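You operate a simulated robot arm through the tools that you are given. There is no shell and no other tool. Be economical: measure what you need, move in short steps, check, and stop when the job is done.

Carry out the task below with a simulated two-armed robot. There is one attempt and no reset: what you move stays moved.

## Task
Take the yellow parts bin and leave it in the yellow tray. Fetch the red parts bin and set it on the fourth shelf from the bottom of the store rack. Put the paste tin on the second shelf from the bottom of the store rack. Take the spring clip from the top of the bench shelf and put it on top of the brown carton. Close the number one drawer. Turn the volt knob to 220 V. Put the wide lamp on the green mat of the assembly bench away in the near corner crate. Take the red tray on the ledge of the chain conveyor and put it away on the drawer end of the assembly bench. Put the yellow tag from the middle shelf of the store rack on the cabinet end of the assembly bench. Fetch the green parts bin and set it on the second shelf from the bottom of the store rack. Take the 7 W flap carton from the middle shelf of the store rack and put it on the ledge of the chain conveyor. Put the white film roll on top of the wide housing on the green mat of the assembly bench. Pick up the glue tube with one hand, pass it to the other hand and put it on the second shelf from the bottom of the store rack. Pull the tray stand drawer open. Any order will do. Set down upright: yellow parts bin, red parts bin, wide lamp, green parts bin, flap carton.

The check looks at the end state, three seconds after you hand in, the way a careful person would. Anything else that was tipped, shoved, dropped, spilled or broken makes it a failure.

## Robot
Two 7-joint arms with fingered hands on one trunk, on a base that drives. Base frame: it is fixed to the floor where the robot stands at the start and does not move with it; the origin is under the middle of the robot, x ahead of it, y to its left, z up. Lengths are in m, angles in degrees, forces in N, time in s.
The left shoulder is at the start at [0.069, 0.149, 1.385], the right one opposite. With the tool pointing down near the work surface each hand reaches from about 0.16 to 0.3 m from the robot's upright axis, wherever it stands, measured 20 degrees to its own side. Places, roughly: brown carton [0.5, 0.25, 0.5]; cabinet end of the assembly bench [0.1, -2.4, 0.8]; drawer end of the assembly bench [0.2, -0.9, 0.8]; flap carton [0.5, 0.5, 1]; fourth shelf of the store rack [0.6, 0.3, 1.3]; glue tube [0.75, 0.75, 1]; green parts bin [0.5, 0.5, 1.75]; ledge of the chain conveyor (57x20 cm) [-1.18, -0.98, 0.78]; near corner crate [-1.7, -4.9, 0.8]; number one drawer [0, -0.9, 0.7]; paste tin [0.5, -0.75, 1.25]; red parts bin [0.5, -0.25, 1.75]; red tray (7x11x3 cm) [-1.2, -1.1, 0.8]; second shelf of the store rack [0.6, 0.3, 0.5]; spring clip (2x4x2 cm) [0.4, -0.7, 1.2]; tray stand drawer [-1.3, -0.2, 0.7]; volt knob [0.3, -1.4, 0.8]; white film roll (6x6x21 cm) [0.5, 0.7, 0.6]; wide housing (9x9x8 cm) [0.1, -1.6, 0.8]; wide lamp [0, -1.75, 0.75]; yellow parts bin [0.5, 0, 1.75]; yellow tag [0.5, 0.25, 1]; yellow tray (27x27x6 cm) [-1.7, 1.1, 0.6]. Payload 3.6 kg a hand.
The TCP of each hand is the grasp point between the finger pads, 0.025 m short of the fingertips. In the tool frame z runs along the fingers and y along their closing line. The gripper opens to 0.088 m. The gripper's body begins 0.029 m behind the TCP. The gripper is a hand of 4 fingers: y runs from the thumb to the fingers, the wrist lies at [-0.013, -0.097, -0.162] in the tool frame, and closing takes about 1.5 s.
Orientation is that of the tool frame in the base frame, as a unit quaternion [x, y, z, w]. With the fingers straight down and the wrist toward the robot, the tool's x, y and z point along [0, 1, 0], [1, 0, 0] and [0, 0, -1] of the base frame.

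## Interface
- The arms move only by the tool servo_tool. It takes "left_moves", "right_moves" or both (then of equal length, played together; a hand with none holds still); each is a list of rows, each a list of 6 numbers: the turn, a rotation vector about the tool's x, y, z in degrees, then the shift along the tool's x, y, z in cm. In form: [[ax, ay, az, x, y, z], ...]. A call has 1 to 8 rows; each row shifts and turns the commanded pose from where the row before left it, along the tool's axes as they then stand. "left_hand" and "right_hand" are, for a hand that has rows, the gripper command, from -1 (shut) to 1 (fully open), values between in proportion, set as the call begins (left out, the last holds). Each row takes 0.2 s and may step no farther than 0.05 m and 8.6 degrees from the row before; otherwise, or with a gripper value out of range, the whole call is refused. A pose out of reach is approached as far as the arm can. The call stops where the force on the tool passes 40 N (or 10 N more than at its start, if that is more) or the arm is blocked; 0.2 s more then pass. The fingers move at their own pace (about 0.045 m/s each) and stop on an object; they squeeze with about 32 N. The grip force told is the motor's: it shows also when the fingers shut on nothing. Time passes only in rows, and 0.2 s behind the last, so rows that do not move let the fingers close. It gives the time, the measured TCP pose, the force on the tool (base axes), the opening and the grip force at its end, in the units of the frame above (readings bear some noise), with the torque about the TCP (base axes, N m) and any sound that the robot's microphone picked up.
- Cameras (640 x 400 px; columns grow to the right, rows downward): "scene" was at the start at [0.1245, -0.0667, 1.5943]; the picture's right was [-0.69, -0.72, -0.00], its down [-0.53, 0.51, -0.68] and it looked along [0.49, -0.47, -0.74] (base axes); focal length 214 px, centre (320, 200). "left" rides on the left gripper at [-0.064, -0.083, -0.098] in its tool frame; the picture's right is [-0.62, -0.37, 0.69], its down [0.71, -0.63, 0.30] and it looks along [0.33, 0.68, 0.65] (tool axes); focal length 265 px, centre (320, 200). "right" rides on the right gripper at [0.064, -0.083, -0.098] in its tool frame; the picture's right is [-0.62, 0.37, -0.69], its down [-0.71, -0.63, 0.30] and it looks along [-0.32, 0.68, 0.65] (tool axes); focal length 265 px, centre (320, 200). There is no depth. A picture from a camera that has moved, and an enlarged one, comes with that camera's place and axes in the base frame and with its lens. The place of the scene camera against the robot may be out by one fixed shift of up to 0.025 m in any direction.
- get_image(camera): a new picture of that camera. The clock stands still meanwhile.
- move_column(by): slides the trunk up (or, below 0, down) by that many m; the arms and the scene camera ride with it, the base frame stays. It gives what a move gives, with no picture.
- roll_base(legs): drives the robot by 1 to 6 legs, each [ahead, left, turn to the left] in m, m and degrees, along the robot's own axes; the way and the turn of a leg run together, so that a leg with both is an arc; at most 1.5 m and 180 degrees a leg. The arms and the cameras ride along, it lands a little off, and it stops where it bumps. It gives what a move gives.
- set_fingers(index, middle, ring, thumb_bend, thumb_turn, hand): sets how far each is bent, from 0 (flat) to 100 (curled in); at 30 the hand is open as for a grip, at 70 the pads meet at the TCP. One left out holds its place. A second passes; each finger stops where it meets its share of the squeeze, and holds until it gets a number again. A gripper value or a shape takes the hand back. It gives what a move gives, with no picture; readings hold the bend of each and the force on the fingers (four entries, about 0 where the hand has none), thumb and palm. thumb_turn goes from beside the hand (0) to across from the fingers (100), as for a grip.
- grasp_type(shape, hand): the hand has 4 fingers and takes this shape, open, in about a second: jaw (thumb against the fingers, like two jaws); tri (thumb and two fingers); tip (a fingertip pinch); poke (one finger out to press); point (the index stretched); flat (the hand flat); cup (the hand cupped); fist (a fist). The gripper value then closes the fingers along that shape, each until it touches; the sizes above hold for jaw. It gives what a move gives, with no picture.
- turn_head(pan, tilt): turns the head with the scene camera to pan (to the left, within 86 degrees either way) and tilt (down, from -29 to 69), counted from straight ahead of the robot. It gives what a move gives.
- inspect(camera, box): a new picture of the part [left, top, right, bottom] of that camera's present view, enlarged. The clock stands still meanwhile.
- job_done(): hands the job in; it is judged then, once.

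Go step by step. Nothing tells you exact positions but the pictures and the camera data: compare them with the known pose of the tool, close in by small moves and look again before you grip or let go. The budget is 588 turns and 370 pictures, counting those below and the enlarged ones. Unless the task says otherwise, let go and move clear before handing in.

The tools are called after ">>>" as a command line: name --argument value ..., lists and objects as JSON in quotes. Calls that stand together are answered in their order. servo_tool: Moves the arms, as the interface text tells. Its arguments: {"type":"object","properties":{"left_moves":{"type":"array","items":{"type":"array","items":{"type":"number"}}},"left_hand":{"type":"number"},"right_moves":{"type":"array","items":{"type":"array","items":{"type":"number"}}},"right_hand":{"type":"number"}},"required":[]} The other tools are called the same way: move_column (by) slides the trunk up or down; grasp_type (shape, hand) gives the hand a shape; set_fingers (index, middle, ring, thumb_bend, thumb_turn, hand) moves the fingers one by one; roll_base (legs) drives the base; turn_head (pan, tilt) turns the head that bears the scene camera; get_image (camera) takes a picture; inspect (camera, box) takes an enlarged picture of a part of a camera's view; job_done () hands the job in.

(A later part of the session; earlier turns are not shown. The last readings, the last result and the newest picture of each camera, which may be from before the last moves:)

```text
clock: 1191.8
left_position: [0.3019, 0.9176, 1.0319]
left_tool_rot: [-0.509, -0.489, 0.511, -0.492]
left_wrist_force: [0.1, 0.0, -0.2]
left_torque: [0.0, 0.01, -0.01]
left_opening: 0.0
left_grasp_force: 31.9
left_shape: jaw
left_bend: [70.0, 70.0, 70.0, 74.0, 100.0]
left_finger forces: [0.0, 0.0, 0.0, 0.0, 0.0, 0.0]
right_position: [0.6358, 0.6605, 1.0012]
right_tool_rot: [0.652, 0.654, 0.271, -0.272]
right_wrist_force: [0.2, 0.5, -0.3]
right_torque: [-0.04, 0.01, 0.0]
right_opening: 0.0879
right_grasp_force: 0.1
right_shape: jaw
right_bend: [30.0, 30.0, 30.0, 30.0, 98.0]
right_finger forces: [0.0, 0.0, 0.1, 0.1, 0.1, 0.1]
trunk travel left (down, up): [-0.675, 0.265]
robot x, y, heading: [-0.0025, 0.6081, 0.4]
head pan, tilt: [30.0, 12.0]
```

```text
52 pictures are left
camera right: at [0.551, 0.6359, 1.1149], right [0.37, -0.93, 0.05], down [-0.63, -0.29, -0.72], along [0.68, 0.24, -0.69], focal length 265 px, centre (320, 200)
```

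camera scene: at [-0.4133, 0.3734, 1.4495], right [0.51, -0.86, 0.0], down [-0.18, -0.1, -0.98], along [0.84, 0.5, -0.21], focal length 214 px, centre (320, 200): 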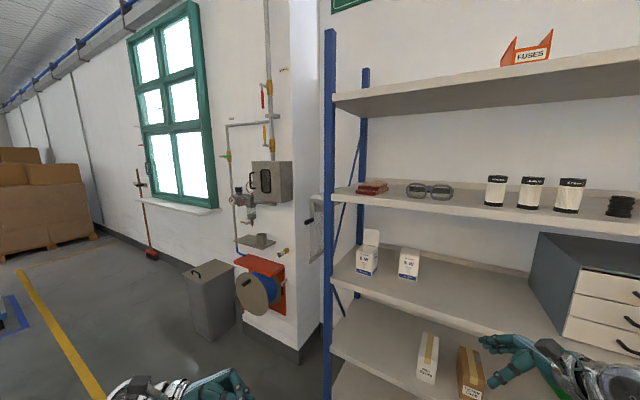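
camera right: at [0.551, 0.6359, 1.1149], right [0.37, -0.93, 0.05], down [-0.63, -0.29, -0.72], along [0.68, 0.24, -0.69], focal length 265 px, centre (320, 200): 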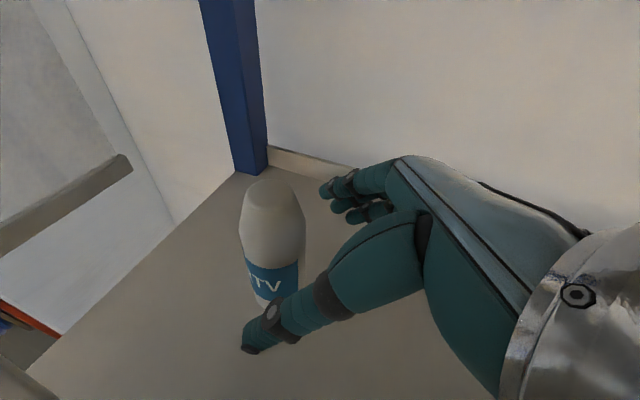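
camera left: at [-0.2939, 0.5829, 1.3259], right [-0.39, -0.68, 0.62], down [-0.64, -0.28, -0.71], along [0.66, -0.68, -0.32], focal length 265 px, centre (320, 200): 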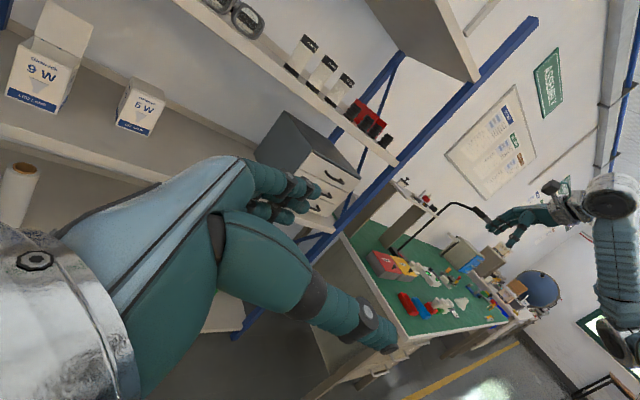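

>>> servo_tool --right_moves '[[0, 0, 0, 0.7, -0.2, 1.5], [0, 0, 0, 0, 0, 0]]'

>>> servo_tool --right_moves '[[0, 0, 0, 0, 0, 0], [0, 0, 0, 0, 0, 0], [0, 0, 0, 0, 0, 0], [0, 0, 0, 0, 0, 0], [0, 0, 0, 0, 0, 0], [0, 0, 0, 0, 0, 0]]' --right_hand -1

>>> get_image --camera "right"

```text
clock: 1192.4
left_position: [0.3017, 0.9175, 1.0321]
left_tool_rot: [-0.509, -0.489, 0.509, -0.492]
left_wrist_force: [0.5, -0.2, 0.3]
left_torque: [0.01, 0.02, 0.01]
left_opening: 0.0002
left_grasp_force: 31.5
left_shape: jaw
left_bend: [70.0, 70.0, 70.0, 74.0, 100.0]
left_finger forces: [0.0, 0.0, 0.0, 0.1, 0.0, 0.0]
right_position: [0.6314, 0.6733, 0.9973]
right_tool_rot: [0.652, 0.654, 0.271, -0.272]
right_wrist_force: [-0.3, -1.0, 2.6]
right_torque: [0.0, 0.31, 0.1]
right_opening: 0.0877
right_grasp_force: 0.1
right_shape: jaw
right_bend: [30.0, 30.0, 30.0, 30.0, 98.0]
right_finger forces: [0.0, 0.0, 0.1, 0.0, 0.1, 0.1]
trunk travel left (down, up): [-0.675, 0.265]
robot x, y, heading: [0.0006, 0.6054, 0.3]
head pan, tilt: [30.0, 12.0]
```

```text
clock: 1193.8
left_position: [0.3022, 0.9189, 1.032]
left_tool_rot: [-0.509, -0.489, 0.509, -0.492]
left_wrist_force: [0.0, 0.6, 0.1]
left_torque: [0.01, -0.01, 0.01]
left_opening: 0.0001
left_grasp_force: 31.5
left_shape: jaw
left_bend: [70.0, 70.0, 70.0, 74.0, 100.0]
left_finger forces: [0.0, 0.1, 0.0, 0.0, 0.0, 0.0]
right_position: [0.6323, 0.6754, 0.9978]
right_tool_rot: [0.652, 0.654, 0.269, -0.272]
right_wrist_force: [-0.1, -0.5, 1.3]
right_torque: [0.0, 0.16, 0.09]
right_opening: 0.031
right_grasp_force: 31.8
right_shape: jaw
right_bend: [74.0, 51.0, 56.0, 74.0, 100.0]
right_finger forces: [17.9, 8.7, 0.0, 0.1, 26.4, 0.1]
trunk travel left (down, up): [-0.675, 0.265]
robot x, y, heading: [-0.002, 0.6064, 0.2]
head pan, tilt: [30.0, 12.0]
```

```text
51 pictures are left
camera right: at [0.5478, 0.6507, 1.1108], right [0.37, -0.93, 0.05], down [-0.63, -0.29, -0.72], along [0.68, 0.24, -0.69], focal length 265 px, centre (320, 200)
```

right: 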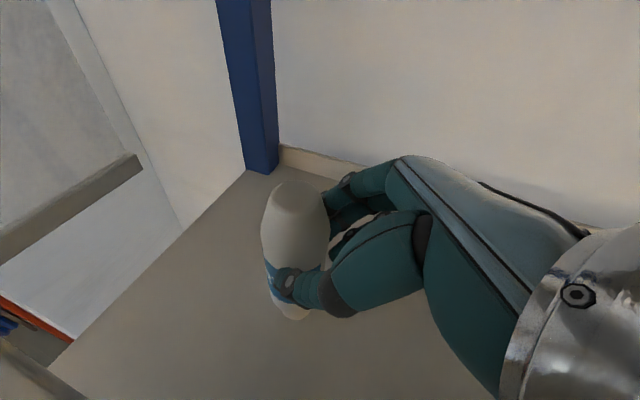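

Gripped. I lift straight up 3.5 cm, then shift right into the gap.

>>> servo_tool --right_moves '[[0, 0, 0, 1.2, 0, -1.2], [0, 0, 0, 1.3, 0, -1.3], [0, 0, 0, -2, 0, -2], [0, 0, 0, -2, 0, -2], [0, 0, 0, -2, 0, -2], [0, 0, 0, -1.4, 0, -1.4], [0, 0, 0, 0, 0, 0]]'

>>> get_image --camera "right"

```text
clock: 1195.4
left_position: [0.3033, 0.9187, 1.0315]
left_tool_rot: [-0.507, -0.49, 0.51, -0.492]
left_wrist_force: [0.0, 0.0, 0.8]
left_torque: [-0.04, -0.03, -0.02]
left_opening: 0.0
left_grasp_force: 32.1
left_shape: jaw
left_bend: [70.0, 70.0, 70.0, 74.0, 100.0]
left_finger forces: [0.0, 0.0, 0.0, 0.0, 0.0, 0.1]
right_position: [0.6284, 0.5726, 1.0313]
right_tool_rot: [0.652, 0.654, 0.27, -0.272]
right_wrist_force: [-0.2, -0.1, -0.8]
right_torque: [-0.01, 0.02, -0.02]
right_opening: 0.0307
right_grasp_force: 31.7
right_shape: jaw
right_bend: [74.0, 51.0, 56.0, 74.0, 100.0]
right_finger forces: [17.8, 8.6, 0.0, 0.1, 26.3, 0.0]
trunk travel left (down, up): [-0.675, 0.265]
robot x, y, heading: [-0.004, 0.6054, 0.3]
head pan, tilt: [30.0, 12.0]
```

```text
50 pictures are left
camera right: at [0.5453, 0.5471, 1.1461], right [0.37, -0.93, 0.05], down [-0.63, -0.29, -0.72], along [0.68, 0.24, -0.69], focal length 265 px, centre (320, 200)
```

right: 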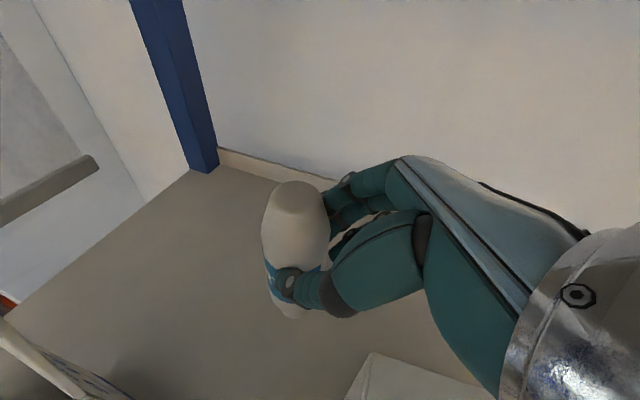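

The tube is clear between the cartons. Back the base straight out.

>>> roll_base --legs '[[-0.45, 0, 0]]'

>>> turn_head --pan 10 --tilt 25

>>> get_image --camera "scene"

```text
clock: 1201.6
left_position: [-0.1472, 0.9158, 1.0324]
left_tool_rot: [-0.504, -0.493, 0.507, -0.496]
left_wrist_force: [-0.4, -0.7, 0.3]
left_torque: [-0.02, 0.02, 0.02]
left_opening: 0.0
left_grasp_force: 31.5
left_shape: jaw
left_bend: [70.0, 70.0, 70.0, 74.0, 100.0]
left_finger forces: [0.1, 0.0, 0.0, 0.0, 0.1, 0.0]
right_position: [0.1847, 0.5737, 1.0309]
right_tool_rot: [0.648, 0.658, 0.269, -0.274]
right_wrist_force: [-0.2, -0.7, -0.4]
right_torque: [-0.05, 0.01, 0.01]
right_opening: 0.0306
right_grasp_force: 31.8
right_shape: jaw
right_bend: [74.0, 51.0, 56.0, 74.0, 100.0]
right_finger forces: [18.0, 8.8, 0.1, 0.1, 26.3, 0.1]
trunk travel left (down, up): [-0.675, 0.265]
robot x, y, heading: [-0.4498, 0.5983, 1.1]
head pan, tilt: [30.0, 12.0]
```

```text
clock: 1202.4
left_position: [-0.1474, 0.9167, 1.0315]
left_tool_rot: [-0.504, -0.493, 0.507, -0.496]
left_wrist_force: [-0.1, 0.7, 1.2]
left_torque: [-0.01, -0.05, 0.04]
left_opening: 0.0002
left_grasp_force: 32.2
left_shape: jaw
left_bend: [70.0, 70.0, 70.0, 74.0, 100.0]
left_finger forces: [0.0, 0.0, 0.0, 0.0, 0.1, 0.1]
right_position: [0.1842, 0.5729, 1.0321]
right_tool_rot: [0.647, 0.658, 0.269, -0.274]
right_wrist_force: [0.6, -0.1, -1.5]
right_torque: [-0.01, 0.01, 0.01]
right_opening: 0.0306
right_grasp_force: 31.8
right_shape: jaw
right_bend: [74.0, 51.0, 56.0, 74.0, 100.0]
right_finger forces: [18.0, 8.7, 0.0, 0.0, 26.4, 0.0]
trunk travel left (down, up): [-0.675, 0.265]
robot x, y, heading: [-0.4452, 0.5973, 0.9]
head pan, tilt: [10.0, 25.0]
```

```text
49 pictures are left
camera scene: at [-0.2897, 0.6065, 1.4283], right [0.19, -0.98, 0.0], down [-0.41, -0.08, -0.91], along [0.89, 0.18, -0.42], focal length 214 px, centre (320, 200)
```

scene: 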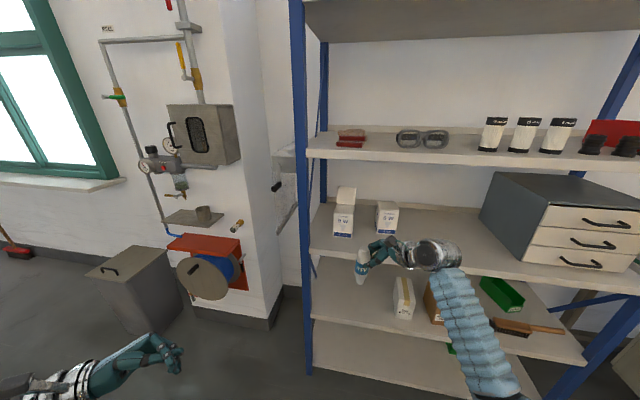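

Tube retrieved, cartons untouched. Now the handover: left hand opens, comes level with the tube's lower part and approaches from the left.

>>> servo_tool --left_moves '[[0, 0, 0, 1, 4.2, 0], [0, 0, 0, 1, 4.2, 0], [0, 0, 0, 1, 4.2, 0], [0, 0, 0, 1, 4.2, 0], [0, 0, 0, 1, 4.2, 0], [0, 0, 0, 1, 4.2, 0], [0, 0, 0, 1, 4.2, 0], [0, 0, 0, 0.7, 3.6, 0]]' --left_hand 1

>>> servo_tool --left_moves '[[0, 0, 0, 0, 0, 4.5], [0, 0, 0, 0, 0, 4.5], [0, 0, 0, 0, 0, 4.5], [0, 0, 0, 0, 0, 4.5], [0, 0, 0, 0, 0, 3], [0, 0, 0, 0, 0, 0]]'

>>> get_image --camera "left"

>>> inspect --camera "scene" --box '[290, 210, 450, 330]'

```text
clock: 1204.2
left_position: [0.184, 0.9074, 0.9554]
left_tool_rot: [-0.505, -0.494, 0.507, -0.494]
left_wrist_force: [-0.6, -0.4, -0.7]
left_torque: [-0.01, 0.0, -0.04]
left_opening: 0.0876
left_grasp_force: 0.1
left_shape: jaw
left_bend: [30.0, 30.0, 30.0, 30.0, 98.0]
left_finger forces: [0.0, 0.0, 0.1, 0.0, 0.0, 0.0]
right_position: [0.1839, 0.5735, 1.0314]
right_tool_rot: [0.647, 0.659, 0.268, -0.274]
right_wrist_force: [-0.2, 0.3, -0.2]
right_torque: [0.03, 0.02, -0.01]
right_opening: 0.0305
right_grasp_force: 31.7
right_shape: jaw
right_bend: [74.0, 51.0, 56.0, 74.0, 100.0]
right_finger forces: [17.9, 8.7, 0.1, 0.0, 26.4, 0.0]
trunk travel left (down, up): [-0.675, 0.265]
robot x, y, heading: [-0.4491, 0.5978, 1.5]
head pan, tilt: [10.0, 25.0]
```

```text
clock: 1205.6
left_position: [0.1776, 0.6996, 0.9575]
left_tool_rot: [-0.505, -0.493, 0.507, -0.496]
left_wrist_force: [0.4, 0.1, 0.1]
left_torque: [-0.03, -0.02, 0.01]
left_opening: 0.0877
left_grasp_force: 0.0
left_shape: jaw
left_bend: [30.0, 30.0, 30.0, 30.0, 98.0]
left_finger forces: [0.1, 0.1, 0.0, 0.0, 0.1, 0.0]
right_position: [0.1839, 0.5743, 1.0311]
right_tool_rot: [0.648, 0.658, 0.269, -0.274]
right_wrist_force: [0.8, 0.1, -2.2]
right_torque: [0.02, -0.01, 0.0]
right_opening: 0.0306
right_grasp_force: 31.8
right_shape: jaw
right_bend: [74.0, 51.0, 56.0, 74.0, 100.0]
right_finger forces: [17.9, 8.8, 0.0, 0.0, 26.3, 0.1]
trunk travel left (down, up): [-0.675, 0.265]
robot x, y, heading: [-0.449, 0.6013, 1.2]
head pan, tilt: [10.0, 25.0]
```

```text
48 pictures are left
camera left: at [0.0965, 0.7996, 1.0223], right [-0.38, -0.68, 0.62], down [-0.64, -0.29, -0.71], along [0.67, -0.67, -0.32], focal length 265 px, centre (320, 200)
```

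left: 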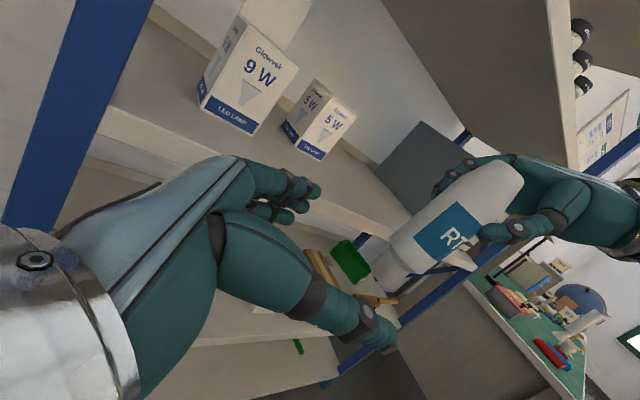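

```text
3.33 times, centred on (370, 270) of scene
camera zoom: at [-0.2895, 0.6068, 1.4282], right [0.19, -0.98, 0.0], down [-0.41, -0.08, -0.91], along [0.89, 0.17, -0.42], focal length 715 px, centre (153, -33)
```

zoom: 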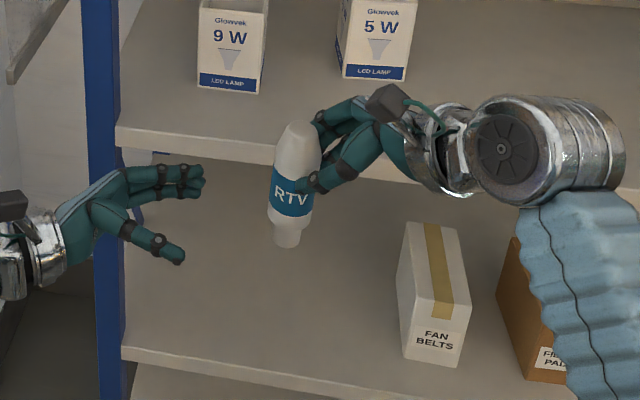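

The left hand is level with the tube's lower part; I move it right 11.6 cm and close.

>>> servo_tool --left_moves '[[0, 0, 0, 0, 0.3, 4], [0, 0, 0, 0, 0.3, 4], [0, 0, 0, 0, 0, 3.2], [0, 0, 0, 0, 0, 0]]'

>>> get_image --camera "left"

```text
clock: 1206.8
left_position: [0.1981, 0.6353, 0.9464]
left_tool_rot: [0.517, 0.524, -0.469, 0.488]
left_wrist_force: [0.0, 0.1, 0.2]
left_torque: [-0.03, -0.01, -0.05]
left_opening: 0.0878
left_grasp_force: 0.0
left_shape: jaw
left_bend: [30.0, 30.0, 30.0, 30.0, 98.0]
left_finger forces: [0.1, 0.1, 0.0, 0.0, 0.0, 0.0]
right_position: [0.1837, 0.5729, 1.0311]
right_tool_rot: [0.648, 0.658, 0.269, -0.274]
right_wrist_force: [0.7, -1.0, -1.6]
right_torque: [-0.07, -0.01, -0.01]
right_opening: 0.0305
right_grasp_force: 32.4
right_shape: jaw
right_bend: [74.0, 51.0, 56.0, 74.0, 100.0]
right_finger forces: [17.9, 8.7, 0.0, 0.1, 26.3, 0.0]
trunk travel left (down, up): [-0.675, 0.265]
robot x, y, heading: [-0.4502, 0.5997, 1.1]
head pan, tilt: [10.0, 25.0]
stopped in row 4 (left hand): the arm was blocked; the commanded pose is now the measured one
```

```text
46 pictures are left
camera left: at [0.1101, 0.725, 1.0187], right [-0.36, -0.75, 0.56], down [-0.62, -0.26, -0.74], along [0.7, -0.61, -0.37], focal length 265 px, centre (320, 200)
```

left: 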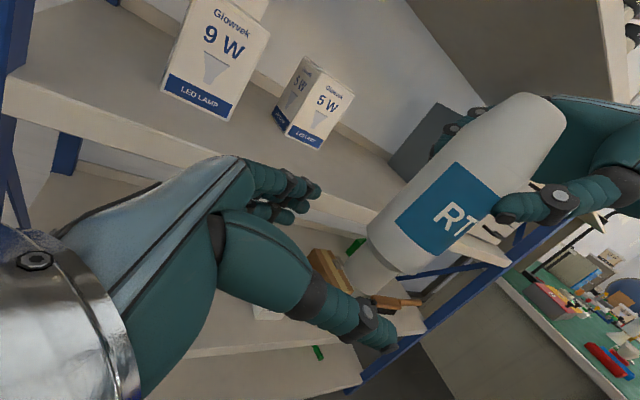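

The left arm is at a limit; I bring the tube to it with the right hand instead.

>>> servo_tool --right_moves '[[0, 0, 0, 1.5, 0.7, 2.2], [0, 0, 0, 1.4, 0.7, 2.2], [0, 0, 0, 0, 0, 0]]'

>>> get_image --camera "left"

>>> inspect --camera "scene" --box '[290, 210, 450, 330]'

```text
clock: 1207.6
left_position: [0.1959, 0.6333, 0.9466]
left_tool_rot: [0.518, 0.524, -0.468, 0.488]
left_wrist_force: [0.7, -0.4, 0.1]
left_torque: [0.01, 0.01, 0.02]
left_opening: 0.0879
left_grasp_force: 0.0
left_shape: jaw
left_bend: [30.0, 30.0, 30.0, 30.0, 98.0]
left_finger forces: [0.0, 0.0, 0.0, 0.0, 0.0, 0.1]
right_position: [0.1959, 0.6233, 1.0215]
right_tool_rot: [0.648, 0.658, 0.269, -0.273]
right_wrist_force: [0.6, -0.1, -1.9]
right_torque: [-0.03, 0.02, 0.0]
right_opening: 0.0306
right_grasp_force: 31.3
right_shape: jaw
right_bend: [74.0, 51.0, 56.0, 74.0, 100.0]
right_finger forces: [18.0, 8.6, 0.0, 0.0, 26.4, 0.1]
trunk travel left (down, up): [-0.675, 0.265]
robot x, y, heading: [-0.4502, 0.5968, 1.2]
head pan, tilt: [10.0, 25.0]
```

```text
45 pictures are left
camera left: at [0.1094, 0.7232, 1.0192], right [-0.36, -0.75, 0.56], down [-0.62, -0.26, -0.74], along [0.7, -0.61, -0.37], focal length 265 px, centre (320, 200)
```

left: 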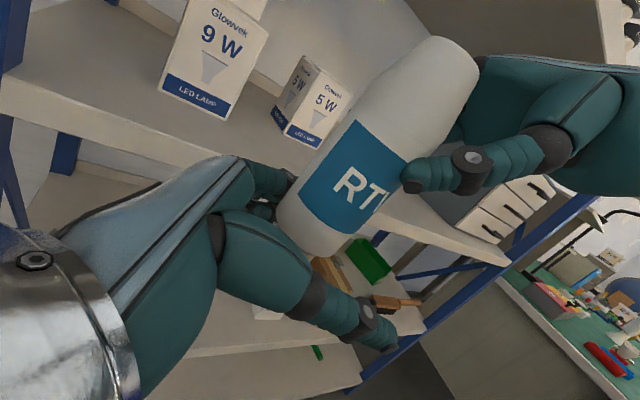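

```text
3.33 times, centred on (370, 270) of scene
camera zoom: at [-0.29, 0.6045, 1.4283], right [0.19, -0.98, 0.0], down [-0.41, -0.08, -0.91], along [0.89, 0.18, -0.42], focal length 715 px, centre (153, -33)
```

zoom: 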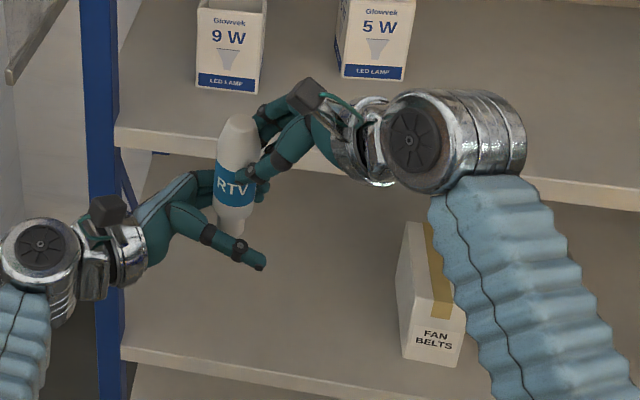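

The lower part of the tube is between the left thumb and fingers. Close the left hand.

>>> servo_tool --left_moves '[[0, 0, 0, 0, 0, 0], [0, 0, 0, 0, 0, 0], [0, 0, 0, 0, 0, 0], [0, 0, 0, 0, 0, 0], [0, 0, 0, 0, 0, 0], [0, 0, 0, 0, 0, 0], [0, 0, 0, 0, 0, 0]]' --left_hand -1

>>> get_image --camera "left"

```text
clock: 1209.2
left_position: [0.196, 0.6339, 0.9456]
left_tool_rot: [0.517, 0.524, -0.471, 0.486]
left_wrist_force: [-1.5, 0.0, -4.5]
left_torque: [-0.06, -0.03, 0.04]
left_opening: 0.0089
left_grasp_force: 32.2
left_shape: jaw
left_bend: [75.0, 70.0, 70.0, 83.0, 100.0]
left_finger forces: [6.2, 3.8, 0.0, 0.0, 11.2, 0.0]
right_position: [0.1966, 0.6229, 1.0234]
right_tool_rot: [0.648, 0.658, 0.27, -0.273]
right_wrist_force: [2.2, 0.1, 4.1]
right_torque: [0.09, -0.16, -0.05]
right_opening: 0.0306
right_grasp_force: 32.1
right_shape: jaw
right_bend: [74.0, 52.0, 56.0, 75.0, 100.0]
right_finger forces: [19.3, 9.1, 0.0, 0.0, 26.2, 0.1]
trunk travel left (down, up): [-0.675, 0.265]
robot x, y, heading: [-0.4495, 0.6033, 0.8]
head pan, tilt: [10.0, 25.0]
```

```text
43 pictures are left
camera left: at [0.1097, 0.7241, 1.0181], right [-0.36, -0.75, 0.56], down [-0.62, -0.26, -0.74], along [0.7, -0.61, -0.37], focal length 265 px, centre (320, 200)
```

left: 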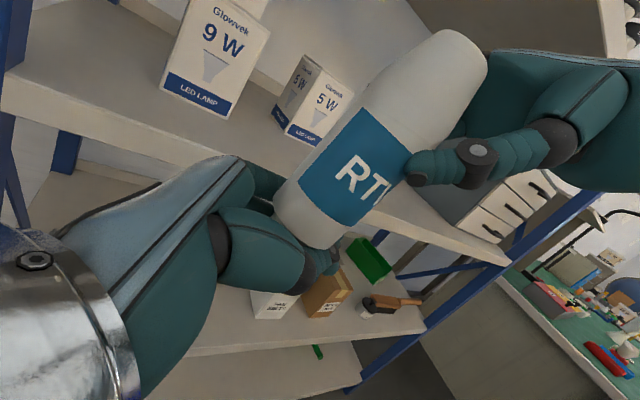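

The left fingers only catch the cap. I open, lower the tube 2.2 cm with the right hand, and close again.

>>> servo_tool --left_moves '[[0, 0, 0, 0, 0, 0], [0, 0, 0, 0, 0, 0], [0, 0, 0, 0, 0, 0], [0, 0, 0, 0, 0, 0], [0, 0, 0, 0, 0, 0], [0, 0, 0, 0, 0, 0], [0, 0, 0, 0, 0, 0]]' --left_hand 1 --right_moves '[[0, 0, 0, 0, 0, 0], [0, 0, 0, 0, 0, 0], [0, 0, 0, 0, 0, 0], [0, 0, 0, 0, 0, 0], [0, 0, 0, -0.8, 0, 0.8], [0, 0, 0, -0.8, 0, 0.8], [0, 0, 0, 0, 0, 0]]'

>>> servo_tool --left_moves '[[0, 0, 0, 0, 0, 0], [0, 0, 0, 0, 0, 0], [0, 0, 0, 0, 0, 0], [0, 0, 0, 0, 0, 0], [0, 0, 0, 0, 0, 0], [0, 0, 0, 0, 0, 0], [0, 0, 0, 0, 0, 0]]' --left_hand -1

>>> get_image --camera "left"

```text
clock: 1210.8
left_position: [0.1967, 0.635, 0.9462]
left_tool_rot: [0.517, 0.524, -0.471, 0.487]
left_wrist_force: [0.7, -0.2, 0.1]
left_torque: [0.02, -0.03, 0.0]
left_opening: 0.0879
left_grasp_force: 0.2
left_shape: jaw
left_bend: [30.0, 30.0, 30.0, 30.0, 98.0]
left_finger forces: [0.1, 0.1, 0.1, 0.1, 0.0, 0.0]
right_position: [0.1959, 0.6241, 0.9991]
right_tool_rot: [0.648, 0.658, 0.269, -0.274]
right_wrist_force: [-0.4, -0.3, -1.7]
right_torque: [-0.01, -0.01, -0.01]
right_opening: 0.0303
right_grasp_force: 32.5
right_shape: jaw
right_bend: [74.0, 52.0, 56.0, 74.0, 100.0]
right_finger forces: [18.5, 8.9, 0.0, 0.1, 26.8, 0.0]
trunk travel left (down, up): [-0.675, 0.265]
robot x, y, heading: [-0.4463, 0.6025, 1.0]
head pan, tilt: [10.0, 25.0]
```

```text
clock: 1212.4
left_position: [0.1957, 0.6346, 0.9466]
left_tool_rot: [0.517, 0.523, -0.471, 0.487]
left_wrist_force: [-3.5, -2.6, 0.2]
left_torque: [-0.02, 0.03, 0.08]
left_opening: 0.0197
left_grasp_force: 32.1
left_shape: jaw
left_bend: [76.0, 73.0, 65.0, 83.0, 100.0]
left_finger forces: [17.6, 4.0, 0.0, 0.1, 25.4, 0.0]
right_position: [0.1973, 0.6246, 1.0001]
right_tool_rot: [0.648, 0.658, 0.269, -0.274]
right_wrist_force: [3.2, 1.5, -0.5]
right_torque: [0.07, -0.14, -0.14]
right_opening: 0.0303
right_grasp_force: 32.1
right_shape: jaw
right_bend: [74.0, 52.0, 56.0, 74.0, 100.0]
right_finger forces: [20.1, 9.1, 0.0, 0.1, 25.3, 0.0]
trunk travel left (down, up): [-0.675, 0.265]
robot x, y, heading: [-0.4503, 0.6026, 1.0]
head pan, tilt: [10.0, 25.0]
```

```text
42 pictures are left
camera left: at [0.1097, 0.7241, 1.0187], right [-0.36, -0.75, 0.56], down [-0.62, -0.26, -0.74], along [0.7, -0.61, -0.37], focal length 265 px, centre (320, 200)
```

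left: 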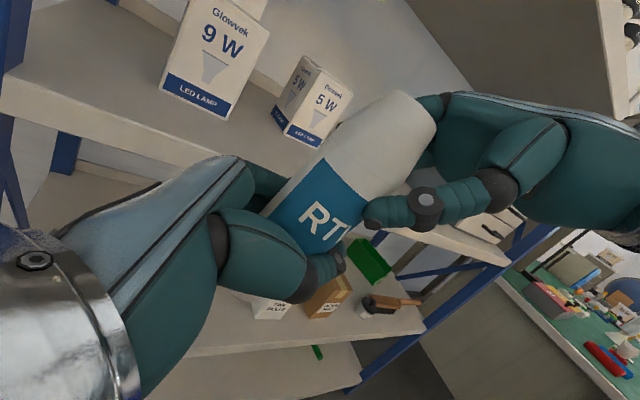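

The left hand now holds the tube body. Open the right hand and pull it away up-right.

>>> servo_tool --right_moves '[[0, 0, 0, 0, 0, 0], [0, 0, 0, 0, 0, 0], [0, 0, 0, 0, 0, 0], [0, 0, 0, 0, 0, 0], [0, 0, 0, 0, 0, 0]]' --right_hand 1

>>> servo_tool --right_moves '[[0, 0, 0, 0, 0, -2], [0, 0, 0, 0, 0, -4], [0, 0, 0, 0, 0, -4.5], [0, 0, 0, 0, 0, -4.5], [0, 0, 0, 0, 0, 0]]'

>>> get_image --camera "left"

>>> inspect --camera "scene" --box '[270, 200, 430, 320]'

```text
clock: 1213.6
left_position: [0.1956, 0.6335, 0.9471]
left_tool_rot: [0.517, 0.524, -0.471, 0.486]
left_wrist_force: [-0.1, 0.0, 0.1]
left_torque: [-0.05, 0.04, 0.01]
left_opening: 0.0193
left_grasp_force: 32.0
left_shape: jaw
left_bend: [76.0, 73.0, 65.0, 84.0, 100.0]
left_finger forces: [18.8, 5.6, 0.1, 0.0, 23.8, 0.0]
right_position: [0.1985, 0.6238, 0.9992]
right_tool_rot: [0.648, 0.658, 0.268, -0.274]
right_wrist_force: [0.0, -0.1, -0.2]
right_torque: [-0.04, -0.01, -0.01]
right_opening: 0.0879
right_grasp_force: 0.0
right_shape: jaw
right_bend: [30.0, 30.0, 30.0, 30.0, 98.0]
right_finger forces: [0.0, 0.0, 0.0, 0.0, 0.0, 0.0]
trunk travel left (down, up): [-0.675, 0.265]
robot x, y, heading: [-0.4472, 0.5995, 1.3]
head pan, tilt: [10.0, 25.0]
```

```text
clock: 1214.8
left_position: [0.1969, 0.6351, 0.9461]
left_tool_rot: [0.516, 0.524, -0.471, 0.487]
left_wrist_force: [0.8, -0.2, -0.2]
left_torque: [0.0, -0.01, -0.03]
left_opening: 0.0196
left_grasp_force: 32.1
left_shape: jaw
left_bend: [76.0, 73.0, 65.0, 84.0, 100.0]
left_finger forces: [18.7, 5.5, 0.0, 0.0, 23.9, 0.0]
right_position: [0.199, 0.5187, 1.1064]
right_tool_rot: [0.648, 0.658, 0.269, -0.274]
right_wrist_force: [0.0, 0.2, -0.2]
right_torque: [-0.01, -0.02, -0.01]
right_opening: 0.0875
right_grasp_force: 0.0
right_shape: jaw
right_bend: [30.0, 30.0, 30.0, 30.0, 98.0]
right_finger forces: [0.1, 0.1, 0.0, 0.0, 0.1, 0.1]
trunk travel left (down, up): [-0.675, 0.265]
robot x, y, heading: [-0.4505, 0.5958, 1.0]
head pan, tilt: [10.0, 25.0]
```

```text
41 pictures are left
camera left: at [0.1099, 0.7248, 1.0185], right [-0.36, -0.75, 0.56], down [-0.62, -0.26, -0.74], along [0.7, -0.61, -0.37], focal length 265 px, centre (320, 200)
```

left: 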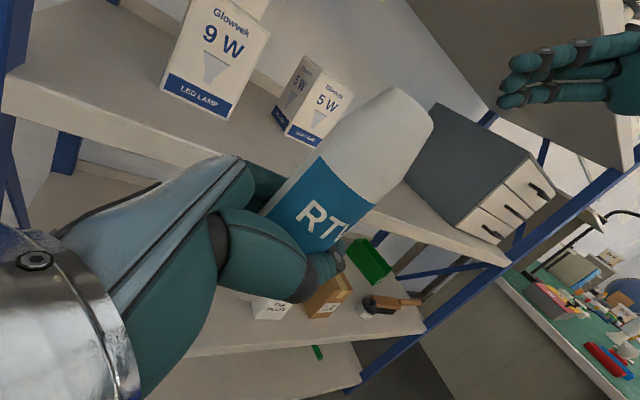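

```text
3.33 times, centred on (350, 260) of scene
camera zoom: at [-0.2893, 0.6069, 1.4282], right [0.19, -0.98, 0.0], down [-0.41, -0.08, -0.91], along [0.89, 0.17, -0.42], focal length 715 px, centre (220, 0)
```

zoom: 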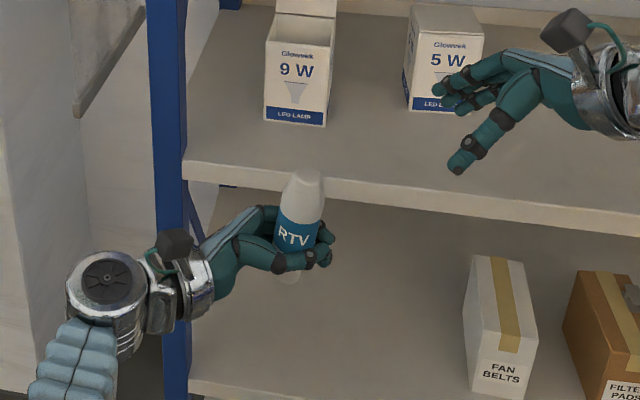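

The left hand holds the tube alone. Retract the right hand, slide right, lower the trunk and go to shelf two.

>>> servo_tool --right_moves '[[0, 0, 0, -2, -4, 0], [0, 0, 0, -2, -4, 0], [0, 0, 0, -2, -4, 0], [0, 0, 0, -2, -4, 0], [0, 0, 0, 0, -4, 0], [0, 0, 0, 0, 0, 0]]'

>>> roll_base --legs '[[0, -0.105, -1]]'

>>> move_column --by -0.36

>>> turn_head --pan 5 --tilt 25

>>> get_image --camera "scene"

```text
clock: 1216.2
left_position: [0.198, 0.6339, 0.9472]
left_tool_rot: [0.516, 0.524, -0.471, 0.486]
left_wrist_force: [0.3, 0.4, 1.1]
left_torque: [0.0, 0.02, 0.0]
left_opening: 0.0193
left_grasp_force: 31.8
left_shape: jaw
left_bend: [76.0, 73.0, 65.0, 84.0, 100.0]
left_finger forces: [18.7, 5.7, 0.0, 0.1, 23.6, 0.0]
right_position: [0.0008, 0.4605, 1.0467]
right_tool_rot: [0.649, 0.657, 0.268, -0.274]
right_wrist_force: [-0.6, -0.2, 0.0]
right_torque: [0.01, 0.02, 0.0]
right_opening: 0.0877
right_grasp_force: 0.0
right_shape: jaw
right_bend: [30.0, 30.0, 30.0, 30.0, 98.0]
right_finger forces: [0.0, 0.0, 0.0, 0.0, 0.0, 0.0]
trunk travel left (down, up): [-0.675, 0.265]
robot x, y, heading: [-0.4472, 0.5988, 1.1]
head pan, tilt: [10.0, 25.0]
```

```text
clock: 1218.2
left_position: [0.1975, 0.5224, 0.9467]
left_tool_rot: [0.521, 0.517, -0.476, 0.485]
left_wrist_force: [1.0, 0.2, -0.2]
left_torque: [-0.02, -0.03, 0.0]
left_opening: 0.0194
left_grasp_force: 32.2
left_shape: jaw
left_bend: [76.0, 73.0, 65.0, 84.0, 100.0]
left_finger forces: [18.6, 5.7, 0.0, 0.1, 23.4, 0.1]
right_position: [-0.0026, 0.3525, 1.0485]
right_tool_rot: [0.653, 0.654, 0.27, -0.271]
right_wrist_force: [-0.8, -0.2, 0.2]
right_torque: [-0.02, 0.0, 0.0]
right_opening: 0.0877
right_grasp_force: 0.1
right_shape: jaw
right_bend: [30.0, 30.0, 30.0, 30.0, 98.0]
right_finger forces: [0.0, 0.1, 0.0, 0.1, 0.2, 0.0]
trunk travel left (down, up): [-0.675, 0.265]
robot x, y, heading: [-0.4487, 0.4922, 0.4]
head pan, tilt: [10.0, 25.0]
```

```text
clock: 1221.7
left_position: [0.1979, 0.52, 0.5863]
left_tool_rot: [0.52, 0.519, -0.475, 0.484]
left_wrist_force: [0.4, 0.6, -0.7]
left_torque: [0.0, 0.01, 0.0]
left_opening: 0.0197
left_grasp_force: 31.7
left_shape: jaw
left_bend: [76.0, 73.0, 65.0, 84.0, 100.0]
left_finger forces: [18.6, 5.5, 0.1, 0.0, 23.4, 0.0]
right_position: [-0.0016, 0.3499, 0.6884]
right_tool_rot: [0.652, 0.654, 0.271, -0.272]
right_wrist_force: [-0.6, 0.8, -0.8]
right_torque: [0.0, -0.02, -0.01]
right_opening: 0.0876
right_grasp_force: 0.2
right_shape: jaw
right_bend: [30.0, 30.0, 30.0, 30.0, 98.0]
right_finger forces: [0.0, 0.0, 0.0, 0.1, 0.0, 0.1]
trunk travel left (down, up): [-0.315, 0.625]
robot x, y, heading: [-0.4445, 0.4958, 0.3]
head pan, tilt: [10.0, 25.0]
```

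```text
clock: 1222.3
left_position: [0.1977, 0.5206, 0.5877]
left_tool_rot: [0.52, 0.519, -0.475, 0.485]
left_wrist_force: [0.8, -0.1, 0.3]
left_torque: [-0.01, 0.01, -0.01]
left_opening: 0.0192
left_grasp_force: 31.8
left_shape: jaw
left_bend: [76.0, 73.0, 65.0, 84.0, 100.0]
left_finger forces: [18.6, 5.5, 0.1, 0.0, 23.3, 0.0]
right_position: [-0.0014, 0.35, 0.6877]
right_tool_rot: [0.652, 0.654, 0.272, -0.272]
right_wrist_force: [0.2, -0.4, -0.6]
right_torque: [-0.02, 0.0, -0.04]
right_opening: 0.0876
right_grasp_force: 0.0
right_shape: jaw
right_bend: [30.0, 30.0, 30.0, 30.0, 98.0]
right_finger forces: [0.1, 0.0, 0.0, 0.0, 0.0, 0.0]
trunk travel left (down, up): [-0.315, 0.625]
robot x, y, heading: [-0.448, 0.4929, 0.2]
head pan, tilt: [5.0, 25.0]
```

```text
39 pictures are left
camera scene: at [-0.2869, 0.4895, 1.0682], right [0.09, -1.0, 0.0], down [-0.42, -0.04, -0.91], along [0.9, 0.08, -0.42], focal length 214 px, centre (320, 200)
```

scene: 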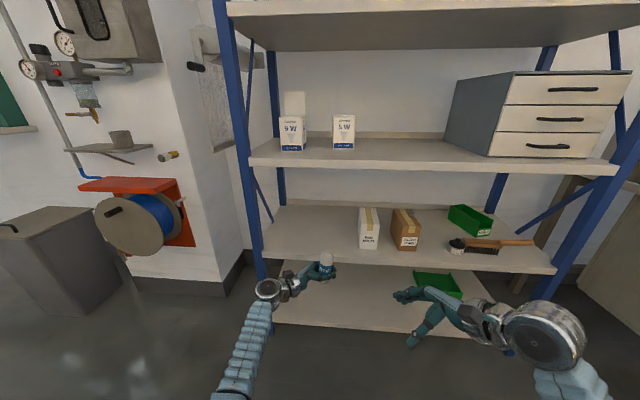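

>>> roll_base --legs '[[0.245, 0, 0]]'

>>> inspect --camera "scene" --box '[220, 200, 420, 340]'

```text
clock: 1226.0
left_position: [0.4385, 0.5159, 0.5853]
left_tool_rot: [0.522, 0.519, -0.478, 0.48]
left_wrist_force: [0.3, 0.5, -0.9]
left_torque: [-0.02, 0.04, 0.0]
left_opening: 0.0192
left_grasp_force: 31.9
left_shape: jaw
left_bend: [76.0, 73.0, 65.0, 84.0, 100.0]
left_finger forces: [18.5, 5.5, 0.0, 0.0, 23.3, 0.1]
right_position: [0.238, 0.3477, 0.6887]
right_tool_rot: [0.655, 0.651, 0.272, -0.27]
right_wrist_force: [0.0, 0.3, -0.8]
right_torque: [0.01, 0.0, -0.01]
right_opening: 0.0877
right_grasp_force: 0.1
right_shape: jaw
right_bend: [30.0, 30.0, 30.0, 30.0, 98.0]
right_finger forces: [0.0, 0.1, 0.1, 0.0, 0.0, 0.0]
trunk travel left (down, up): [-0.315, 0.625]
robot x, y, heading: [-0.1998, 0.4896, -0.1]
head pan, tilt: [5.0, 25.0]
```

```text
2.86 times, centred on (320, 270) of scene
camera zoom: at [-0.0433, 0.4888, 1.0683], right [0.09, -1.0, 0.0], down [-0.42, -0.04, -0.91], along [0.9, 0.08, -0.42], focal length 613 px, centre (320, 0)
```

zoom: 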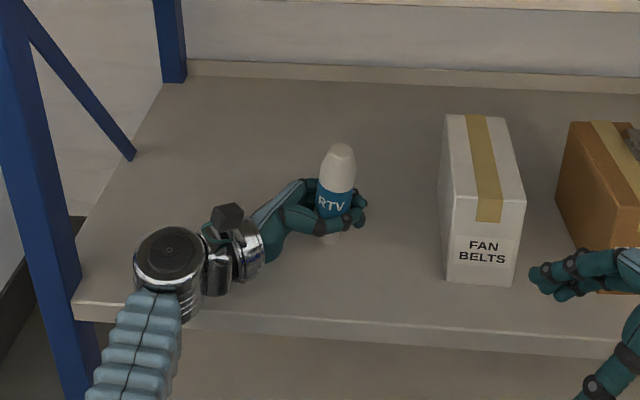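

Clear spot. Lower until contact.

>>> servo_tool --left_moves '[[0, 0, 0, 1.5, 0, 0], [0, 0, 0, 1.2, 0, 0], [0, 0, 0, 0.7, 0, 0], [0, 0, 0, 0, 0, 0]]'

>>> servo_tool --left_moves '[[0, 0, 0, 0.5, 0, 0], [0, 0, 0, 0.5, 0, 0], [0, 0, 0, 0.5, 0, 0], [0, 0, 0, 0, 0, 0]]'

>>> inspect --camera "scene" --box '[220, 200, 420, 340]'

```text
clock: 1227.0
left_position: [0.44, 0.52, 0.559]
left_tool_rot: [0.524, 0.515, -0.473, 0.487]
left_wrist_force: [2.1, 2.3, 26.5]
left_torque: [0.21, -0.24, -0.02]
left_opening: 0.019
left_grasp_force: 31.9
left_shape: jaw
left_bend: [76.0, 73.0, 65.0, 86.0, 99.0]
left_finger forces: [21.3, 5.9, 0.0, 0.0, 22.4, 0.1]
right_position: [0.2368, 0.3471, 0.6905]
right_tool_rot: [0.655, 0.652, 0.272, -0.27]
right_wrist_force: [-0.2, 0.5, -0.1]
right_torque: [0.02, -0.03, 0.01]
right_opening: 0.0877
right_grasp_force: 0.0
right_shape: jaw
right_bend: [30.0, 30.0, 30.0, 30.0, 98.0]
right_finger forces: [0.0, 0.1, 0.1, 0.0, 0.0, 0.0]
trunk travel left (down, up): [-0.315, 0.625]
robot x, y, heading: [-0.2031, 0.4934, -0.1]
head pan, tilt: [5.0, 25.0]
```

```text
clock: 1228.0
left_position: [0.4401, 0.5209, 0.5605]
left_tool_rot: [0.534, 0.509, -0.462, 0.492]
left_wrist_force: [-2.9, -1.0, 6.1]
left_torque: [-0.04, 0.07, -0.03]
left_opening: 0.0192
left_grasp_force: 31.5
left_shape: jaw
left_bend: [76.0, 73.0, 65.0, 86.0, 99.0]
left_finger forces: [20.1, 5.9, 0.1, 0.0, 25.7, 0.0]
right_position: [0.2338, 0.3462, 0.6918]
right_tool_rot: [0.653, 0.652, 0.277, -0.267]
right_wrist_force: [1.1, -0.1, 0.2]
right_torque: [0.01, -0.01, -0.01]
right_opening: 0.0879
right_grasp_force: 0.1
right_shape: jaw
right_bend: [30.0, 30.0, 30.0, 30.0, 98.0]
right_finger forces: [0.0, 0.0, 0.0, 0.1, 0.0, 0.0]
trunk travel left (down, up): [-0.315, 0.625]
robot x, y, heading: [-0.1972, 0.4957, -0.2]
head pan, tilt: [5.0, 25.0]
```

```text
2.86 times, centred on (320, 270) of scene
camera zoom: at [-0.0528, 0.486, 1.0701], right [0.09, -1.0, 0.0], down [-0.41, -0.03, -0.91], along [0.91, 0.08, -0.41], focal length 613 px, centre (320, 0)
```

zoom: 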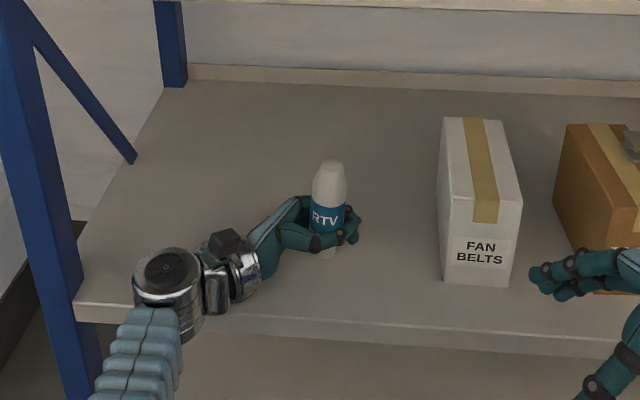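

The tube stands on the shelf. Open the left hand and withdraw to the left.

>>> servo_tool --left_moves '[[0, 0, 0, 0, 0, 0], [0, 0, 0, 0, 0, 0], [0, 0, 0, 0, 0, 0], [0, 0, 0, 0, 0, 0], [0, 0, 0, 0, 0, 0], [0, 0, 0, 0, 0, 0]]' --left_hand 1

>>> inspect --camera "scene" --box '[220, 200, 420, 340]'

```text
clock: 1229.4
left_position: [0.4415, 0.5211, 0.5608]
left_tool_rot: [0.533, 0.51, -0.462, 0.493]
left_wrist_force: [-0.7, 0.8, -0.3]
left_torque: [0.02, 0.0, -0.01]
left_opening: 0.0874
left_grasp_force: 0.0
left_shape: jaw
left_bend: [30.0, 30.0, 30.0, 30.0, 98.0]
left_finger forces: [0.1, 0.0, 0.1, 0.0, 0.0, 0.0]
right_position: [0.2328, 0.3459, 0.6936]
right_tool_rot: [0.653, 0.652, 0.276, -0.267]
right_wrist_force: [-0.2, 0.5, -0.3]
right_torque: [-0.04, -0.01, 0.01]
right_opening: 0.0876
right_grasp_force: 0.1
right_shape: jaw
right_bend: [30.0, 30.0, 30.0, 30.0, 98.0]
right_finger forces: [0.0, 0.0, 0.1, 0.1, 0.0, 0.0]
trunk travel left (down, up): [-0.315, 0.625]
robot x, y, heading: [-0.2025, 0.493, -0.0]
head pan, tilt: [5.0, 25.0]
```

```text
2.86 times, centred on (320, 270) of scene
camera zoom: at [-0.0533, 0.4859, 1.0698], right [0.09, -1.0, 0.0], down [-0.41, -0.03, -0.91], along [0.91, 0.08, -0.41], focal length 613 px, centre (320, 0)
```

zoom: 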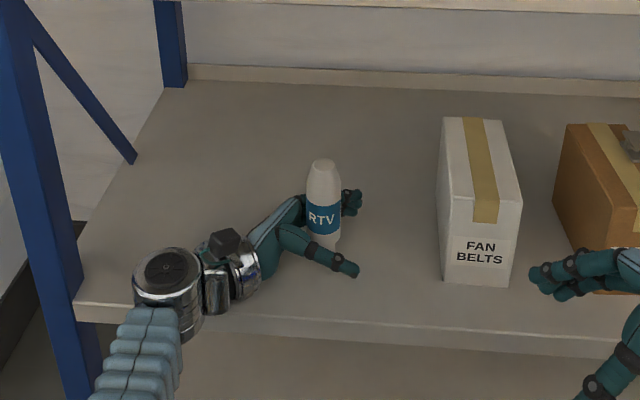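

>>> servo_tool --left_moves '[[0, 0, 0, 0, 0, -2], [0, 0, 0, 0, 0, -3], [0, 0, 0, 0, 0, -3], [0, 0, 0, 0, 0, 0]]'

>>> inspect --camera "scene" --box '[220, 200, 420, 340]'

```text
clock: 1230.4
left_position: [0.438, 0.592, 0.5592]
left_tool_rot: [0.532, 0.51, -0.469, 0.487]
left_wrist_force: [-1.1, -1.1, -0.4]
left_torque: [-0.01, -0.04, 0.01]
left_opening: 0.0877
left_grasp_force: 0.1
left_shape: jaw
left_bend: [30.0, 30.0, 30.0, 30.0, 97.0]
left_finger forces: [0.0, 0.0, 0.0, 0.0, 0.0, 0.0]
right_position: [0.2356, 0.3443, 0.6897]
right_tool_rot: [0.653, 0.651, 0.277, -0.27]
right_wrist_force: [0.6, -0.5, 0.4]
right_torque: [0.01, -0.02, 0.0]
right_opening: 0.088
right_grasp_force: 0.1
right_shape: jaw
right_bend: [30.0, 30.0, 30.0, 30.0, 98.0]
right_finger forces: [0.0, 0.1, 0.1, 0.0, 0.0, 0.1]
trunk travel left (down, up): [-0.315, 0.625]
robot x, y, heading: [-0.2004, 0.4879, -0.2]
head pan, tilt: [5.0, 25.0]
```

```text
2.86 times, centred on (320, 270) of scene
camera zoom: at [-0.0499, 0.4829, 1.0692], right [0.09, -1.0, -0.01], down [-0.41, -0.03, -0.91], along [0.91, 0.08, -0.42], focal length 613 px, centre (320, 0)
```

zoom: 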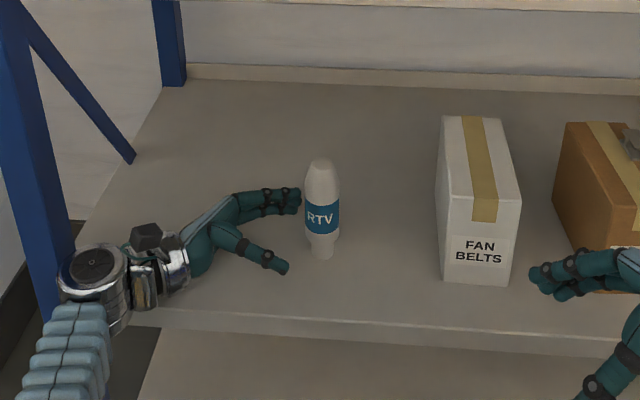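

The tube stands. Back out, and check shelf two, including the clip.

>>> roll_base --legs '[[-0.3, 0, 0]]'

>>> turn_head --pan -15 --tilt 22

>>> inspect --camera "scene" --box '[210, 170, 410, 290]'

```text
clock: 1231.7
left_position: [0.4232, 0.6024, 0.5564]
left_tool_rot: [0.527, 0.513, -0.467, 0.491]
left_wrist_force: [0.6, -0.5, 0.1]
left_torque: [0.0, 0.02, -0.03]
left_opening: 0.088
left_grasp_force: 0.0
left_shape: jaw
left_bend: [30.0, 30.0, 30.0, 30.0, 97.0]
left_finger forces: [0.0, 0.0, 0.0, 0.0, 0.0, 0.1]
right_position: [0.2185, 0.3476, 0.6881]
right_tool_rot: [0.655, 0.651, 0.272, -0.27]
right_wrist_force: [-0.6, -0.6, 0.0]
right_torque: [-0.02, 0.02, 0.02]
right_opening: 0.0876
right_grasp_force: 0.1
right_shape: jaw
right_bend: [30.0, 30.0, 30.0, 30.0, 98.0]
right_finger forces: [0.0, 0.1, 0.1, 0.0, 0.0, 0.0]
trunk travel left (down, up): [-0.315, 0.625]
robot x, y, heading: [-0.2214, 0.4942, 0.0]
head pan, tilt: [5.0, 25.0]
stopped in leg 1: the force on the tool passed its limit at 49 N (the readings are from after the stop); the commanded pose is now the measured one
```

```text
clock: 1232.5
left_position: [0.4227, 0.6033, 0.557]
left_tool_rot: [0.527, 0.514, -0.467, 0.49]
left_wrist_force: [0.0, 0.2, 0.2]
left_torque: [0.01, 0.0, -0.01]
left_opening: 0.0876
left_grasp_force: 0.0
left_shape: jaw
left_bend: [30.0, 30.0, 30.0, 30.0, 97.0]
left_finger forces: [0.0, 0.0, 0.1, 0.1, 0.1, 0.0]
right_position: [0.2183, 0.3467, 0.6887]
right_tool_rot: [0.654, 0.652, 0.272, -0.27]
right_wrist_force: [0.8, -0.3, 0.6]
right_torque: [-0.01, 0.06, 0.02]
right_opening: 0.0878
right_grasp_force: 0.0
right_shape: jaw
right_bend: [30.0, 30.0, 30.0, 30.0, 98.0]
right_finger forces: [0.0, 0.0, 0.0, 0.0, 0.1, 0.0]
trunk travel left (down, up): [-0.315, 0.625]
robot x, y, heading: [-0.2232, 0.4909, 0.0]
head pan, tilt: [-15.0, 22.0]
```

```text
3.20 times, centred on (310, 230) of scene
camera zoom: at [-0.0654, 0.4564, 1.0734], right [-0.26, -0.97, 0.0], down [-0.36, 0.1, -0.93], along [0.9, -0.24, -0.37], focal length 686 px, centre (352, 104)
```

zoom: 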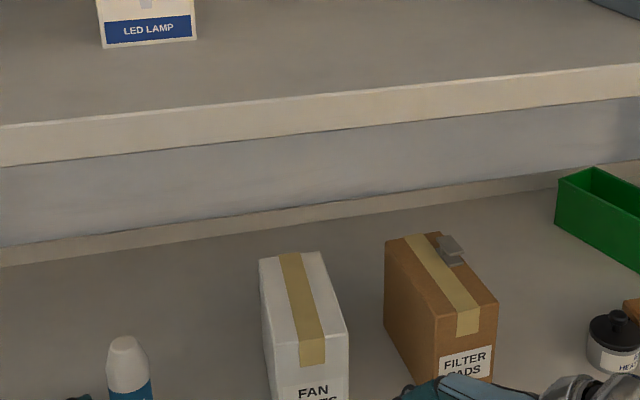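

The left wrist caught something (post). I shift the left hand right 3 cm—staying behind/left of the tube—and pull it back by arm.

>>> get_image --camera "left"

```text
33 pictures are left
camera left: at [0.3355, 0.6938, 0.6267], right [-0.38, -0.75, 0.55], down [-0.6, -0.25, -0.76], along [0.7, -0.62, -0.35], focal length 265 px, centre (320, 200)
```

left: 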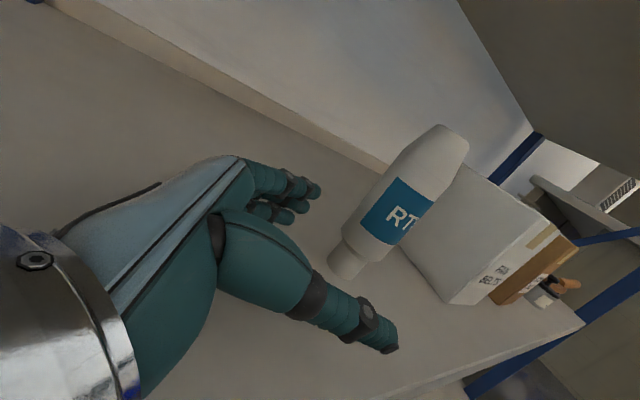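

>>> servo_tool --left_moves '[[0, 0, 0, -1.5, 0, 0], [0, 0, 0, -1.5, 0, 0], [0, 0, 0, 0, -2, 0], [0, 0, 0, 0, 0, 0]]'

>>> servo_tool --left_moves '[[0, 0, 0, 0, -3, 0], [0, 0, 0, 0, -4, 0], [0, 0, 0, 0, -4, 0], [0, 0, 0, 0, 0, 0]]'

```text
clock: 1233.5
left_position: [0.4018, 0.6005, 0.5857]
left_tool_rot: [0.526, 0.515, -0.467, 0.49]
left_wrist_force: [0.2, 1.1, -0.9]
left_torque: [0.01, 0.01, 0.03]
left_opening: 0.0879
left_grasp_force: 0.0
left_shape: jaw
left_bend: [30.0, 30.0, 30.0, 30.0, 97.0]
left_finger forces: [0.0, 0.1, 0.1, 0.0, 0.0, 0.0]
right_position: [0.2188, 0.3475, 0.6867]
right_tool_rot: [0.655, 0.651, 0.272, -0.271]
right_wrist_force: [0.1, -0.4, -0.1]
right_torque: [-0.02, -0.01, 0.02]
right_opening: 0.0875
right_grasp_force: 0.1
right_shape: jaw
right_bend: [30.0, 30.0, 30.0, 30.0, 98.0]
right_finger forces: [0.0, 0.1, 0.1, 0.0, 0.0, 0.0]
trunk travel left (down, up): [-0.315, 0.625]
robot x, y, heading: [-0.2216, 0.49, 0.1]
head pan, tilt: [-15.0, 22.0]
```

```text
clock: 1234.5
left_position: [0.2924, 0.5974, 0.5802]
left_tool_rot: [0.525, 0.514, -0.468, 0.491]
left_wrist_force: [1.5, 0.3, -0.3]
left_torque: [-0.02, 0.04, 0.0]
left_opening: 0.088
left_grasp_force: 0.1
left_shape: jaw
left_bend: [30.0, 30.0, 30.0, 30.0, 97.0]
left_finger forces: [0.0, 0.0, 0.0, 0.0, 0.1, 0.0]
right_position: [0.2195, 0.3471, 0.6879]
right_tool_rot: [0.655, 0.651, 0.272, -0.27]
right_wrist_force: [-0.7, 0.4, -1.6]
right_torque: [0.0, -0.02, -0.04]
right_opening: 0.0876
right_grasp_force: 0.0
right_shape: jaw
right_bend: [30.0, 30.0, 30.0, 30.0, 98.0]
right_finger forces: [0.0, 0.0, 0.0, 0.0, 0.1, 0.0]
trunk travel left (down, up): [-0.315, 0.625]
robot x, y, heading: [-0.2199, 0.4924, -0.2]
head pan, tilt: [-15.0, 22.0]
```

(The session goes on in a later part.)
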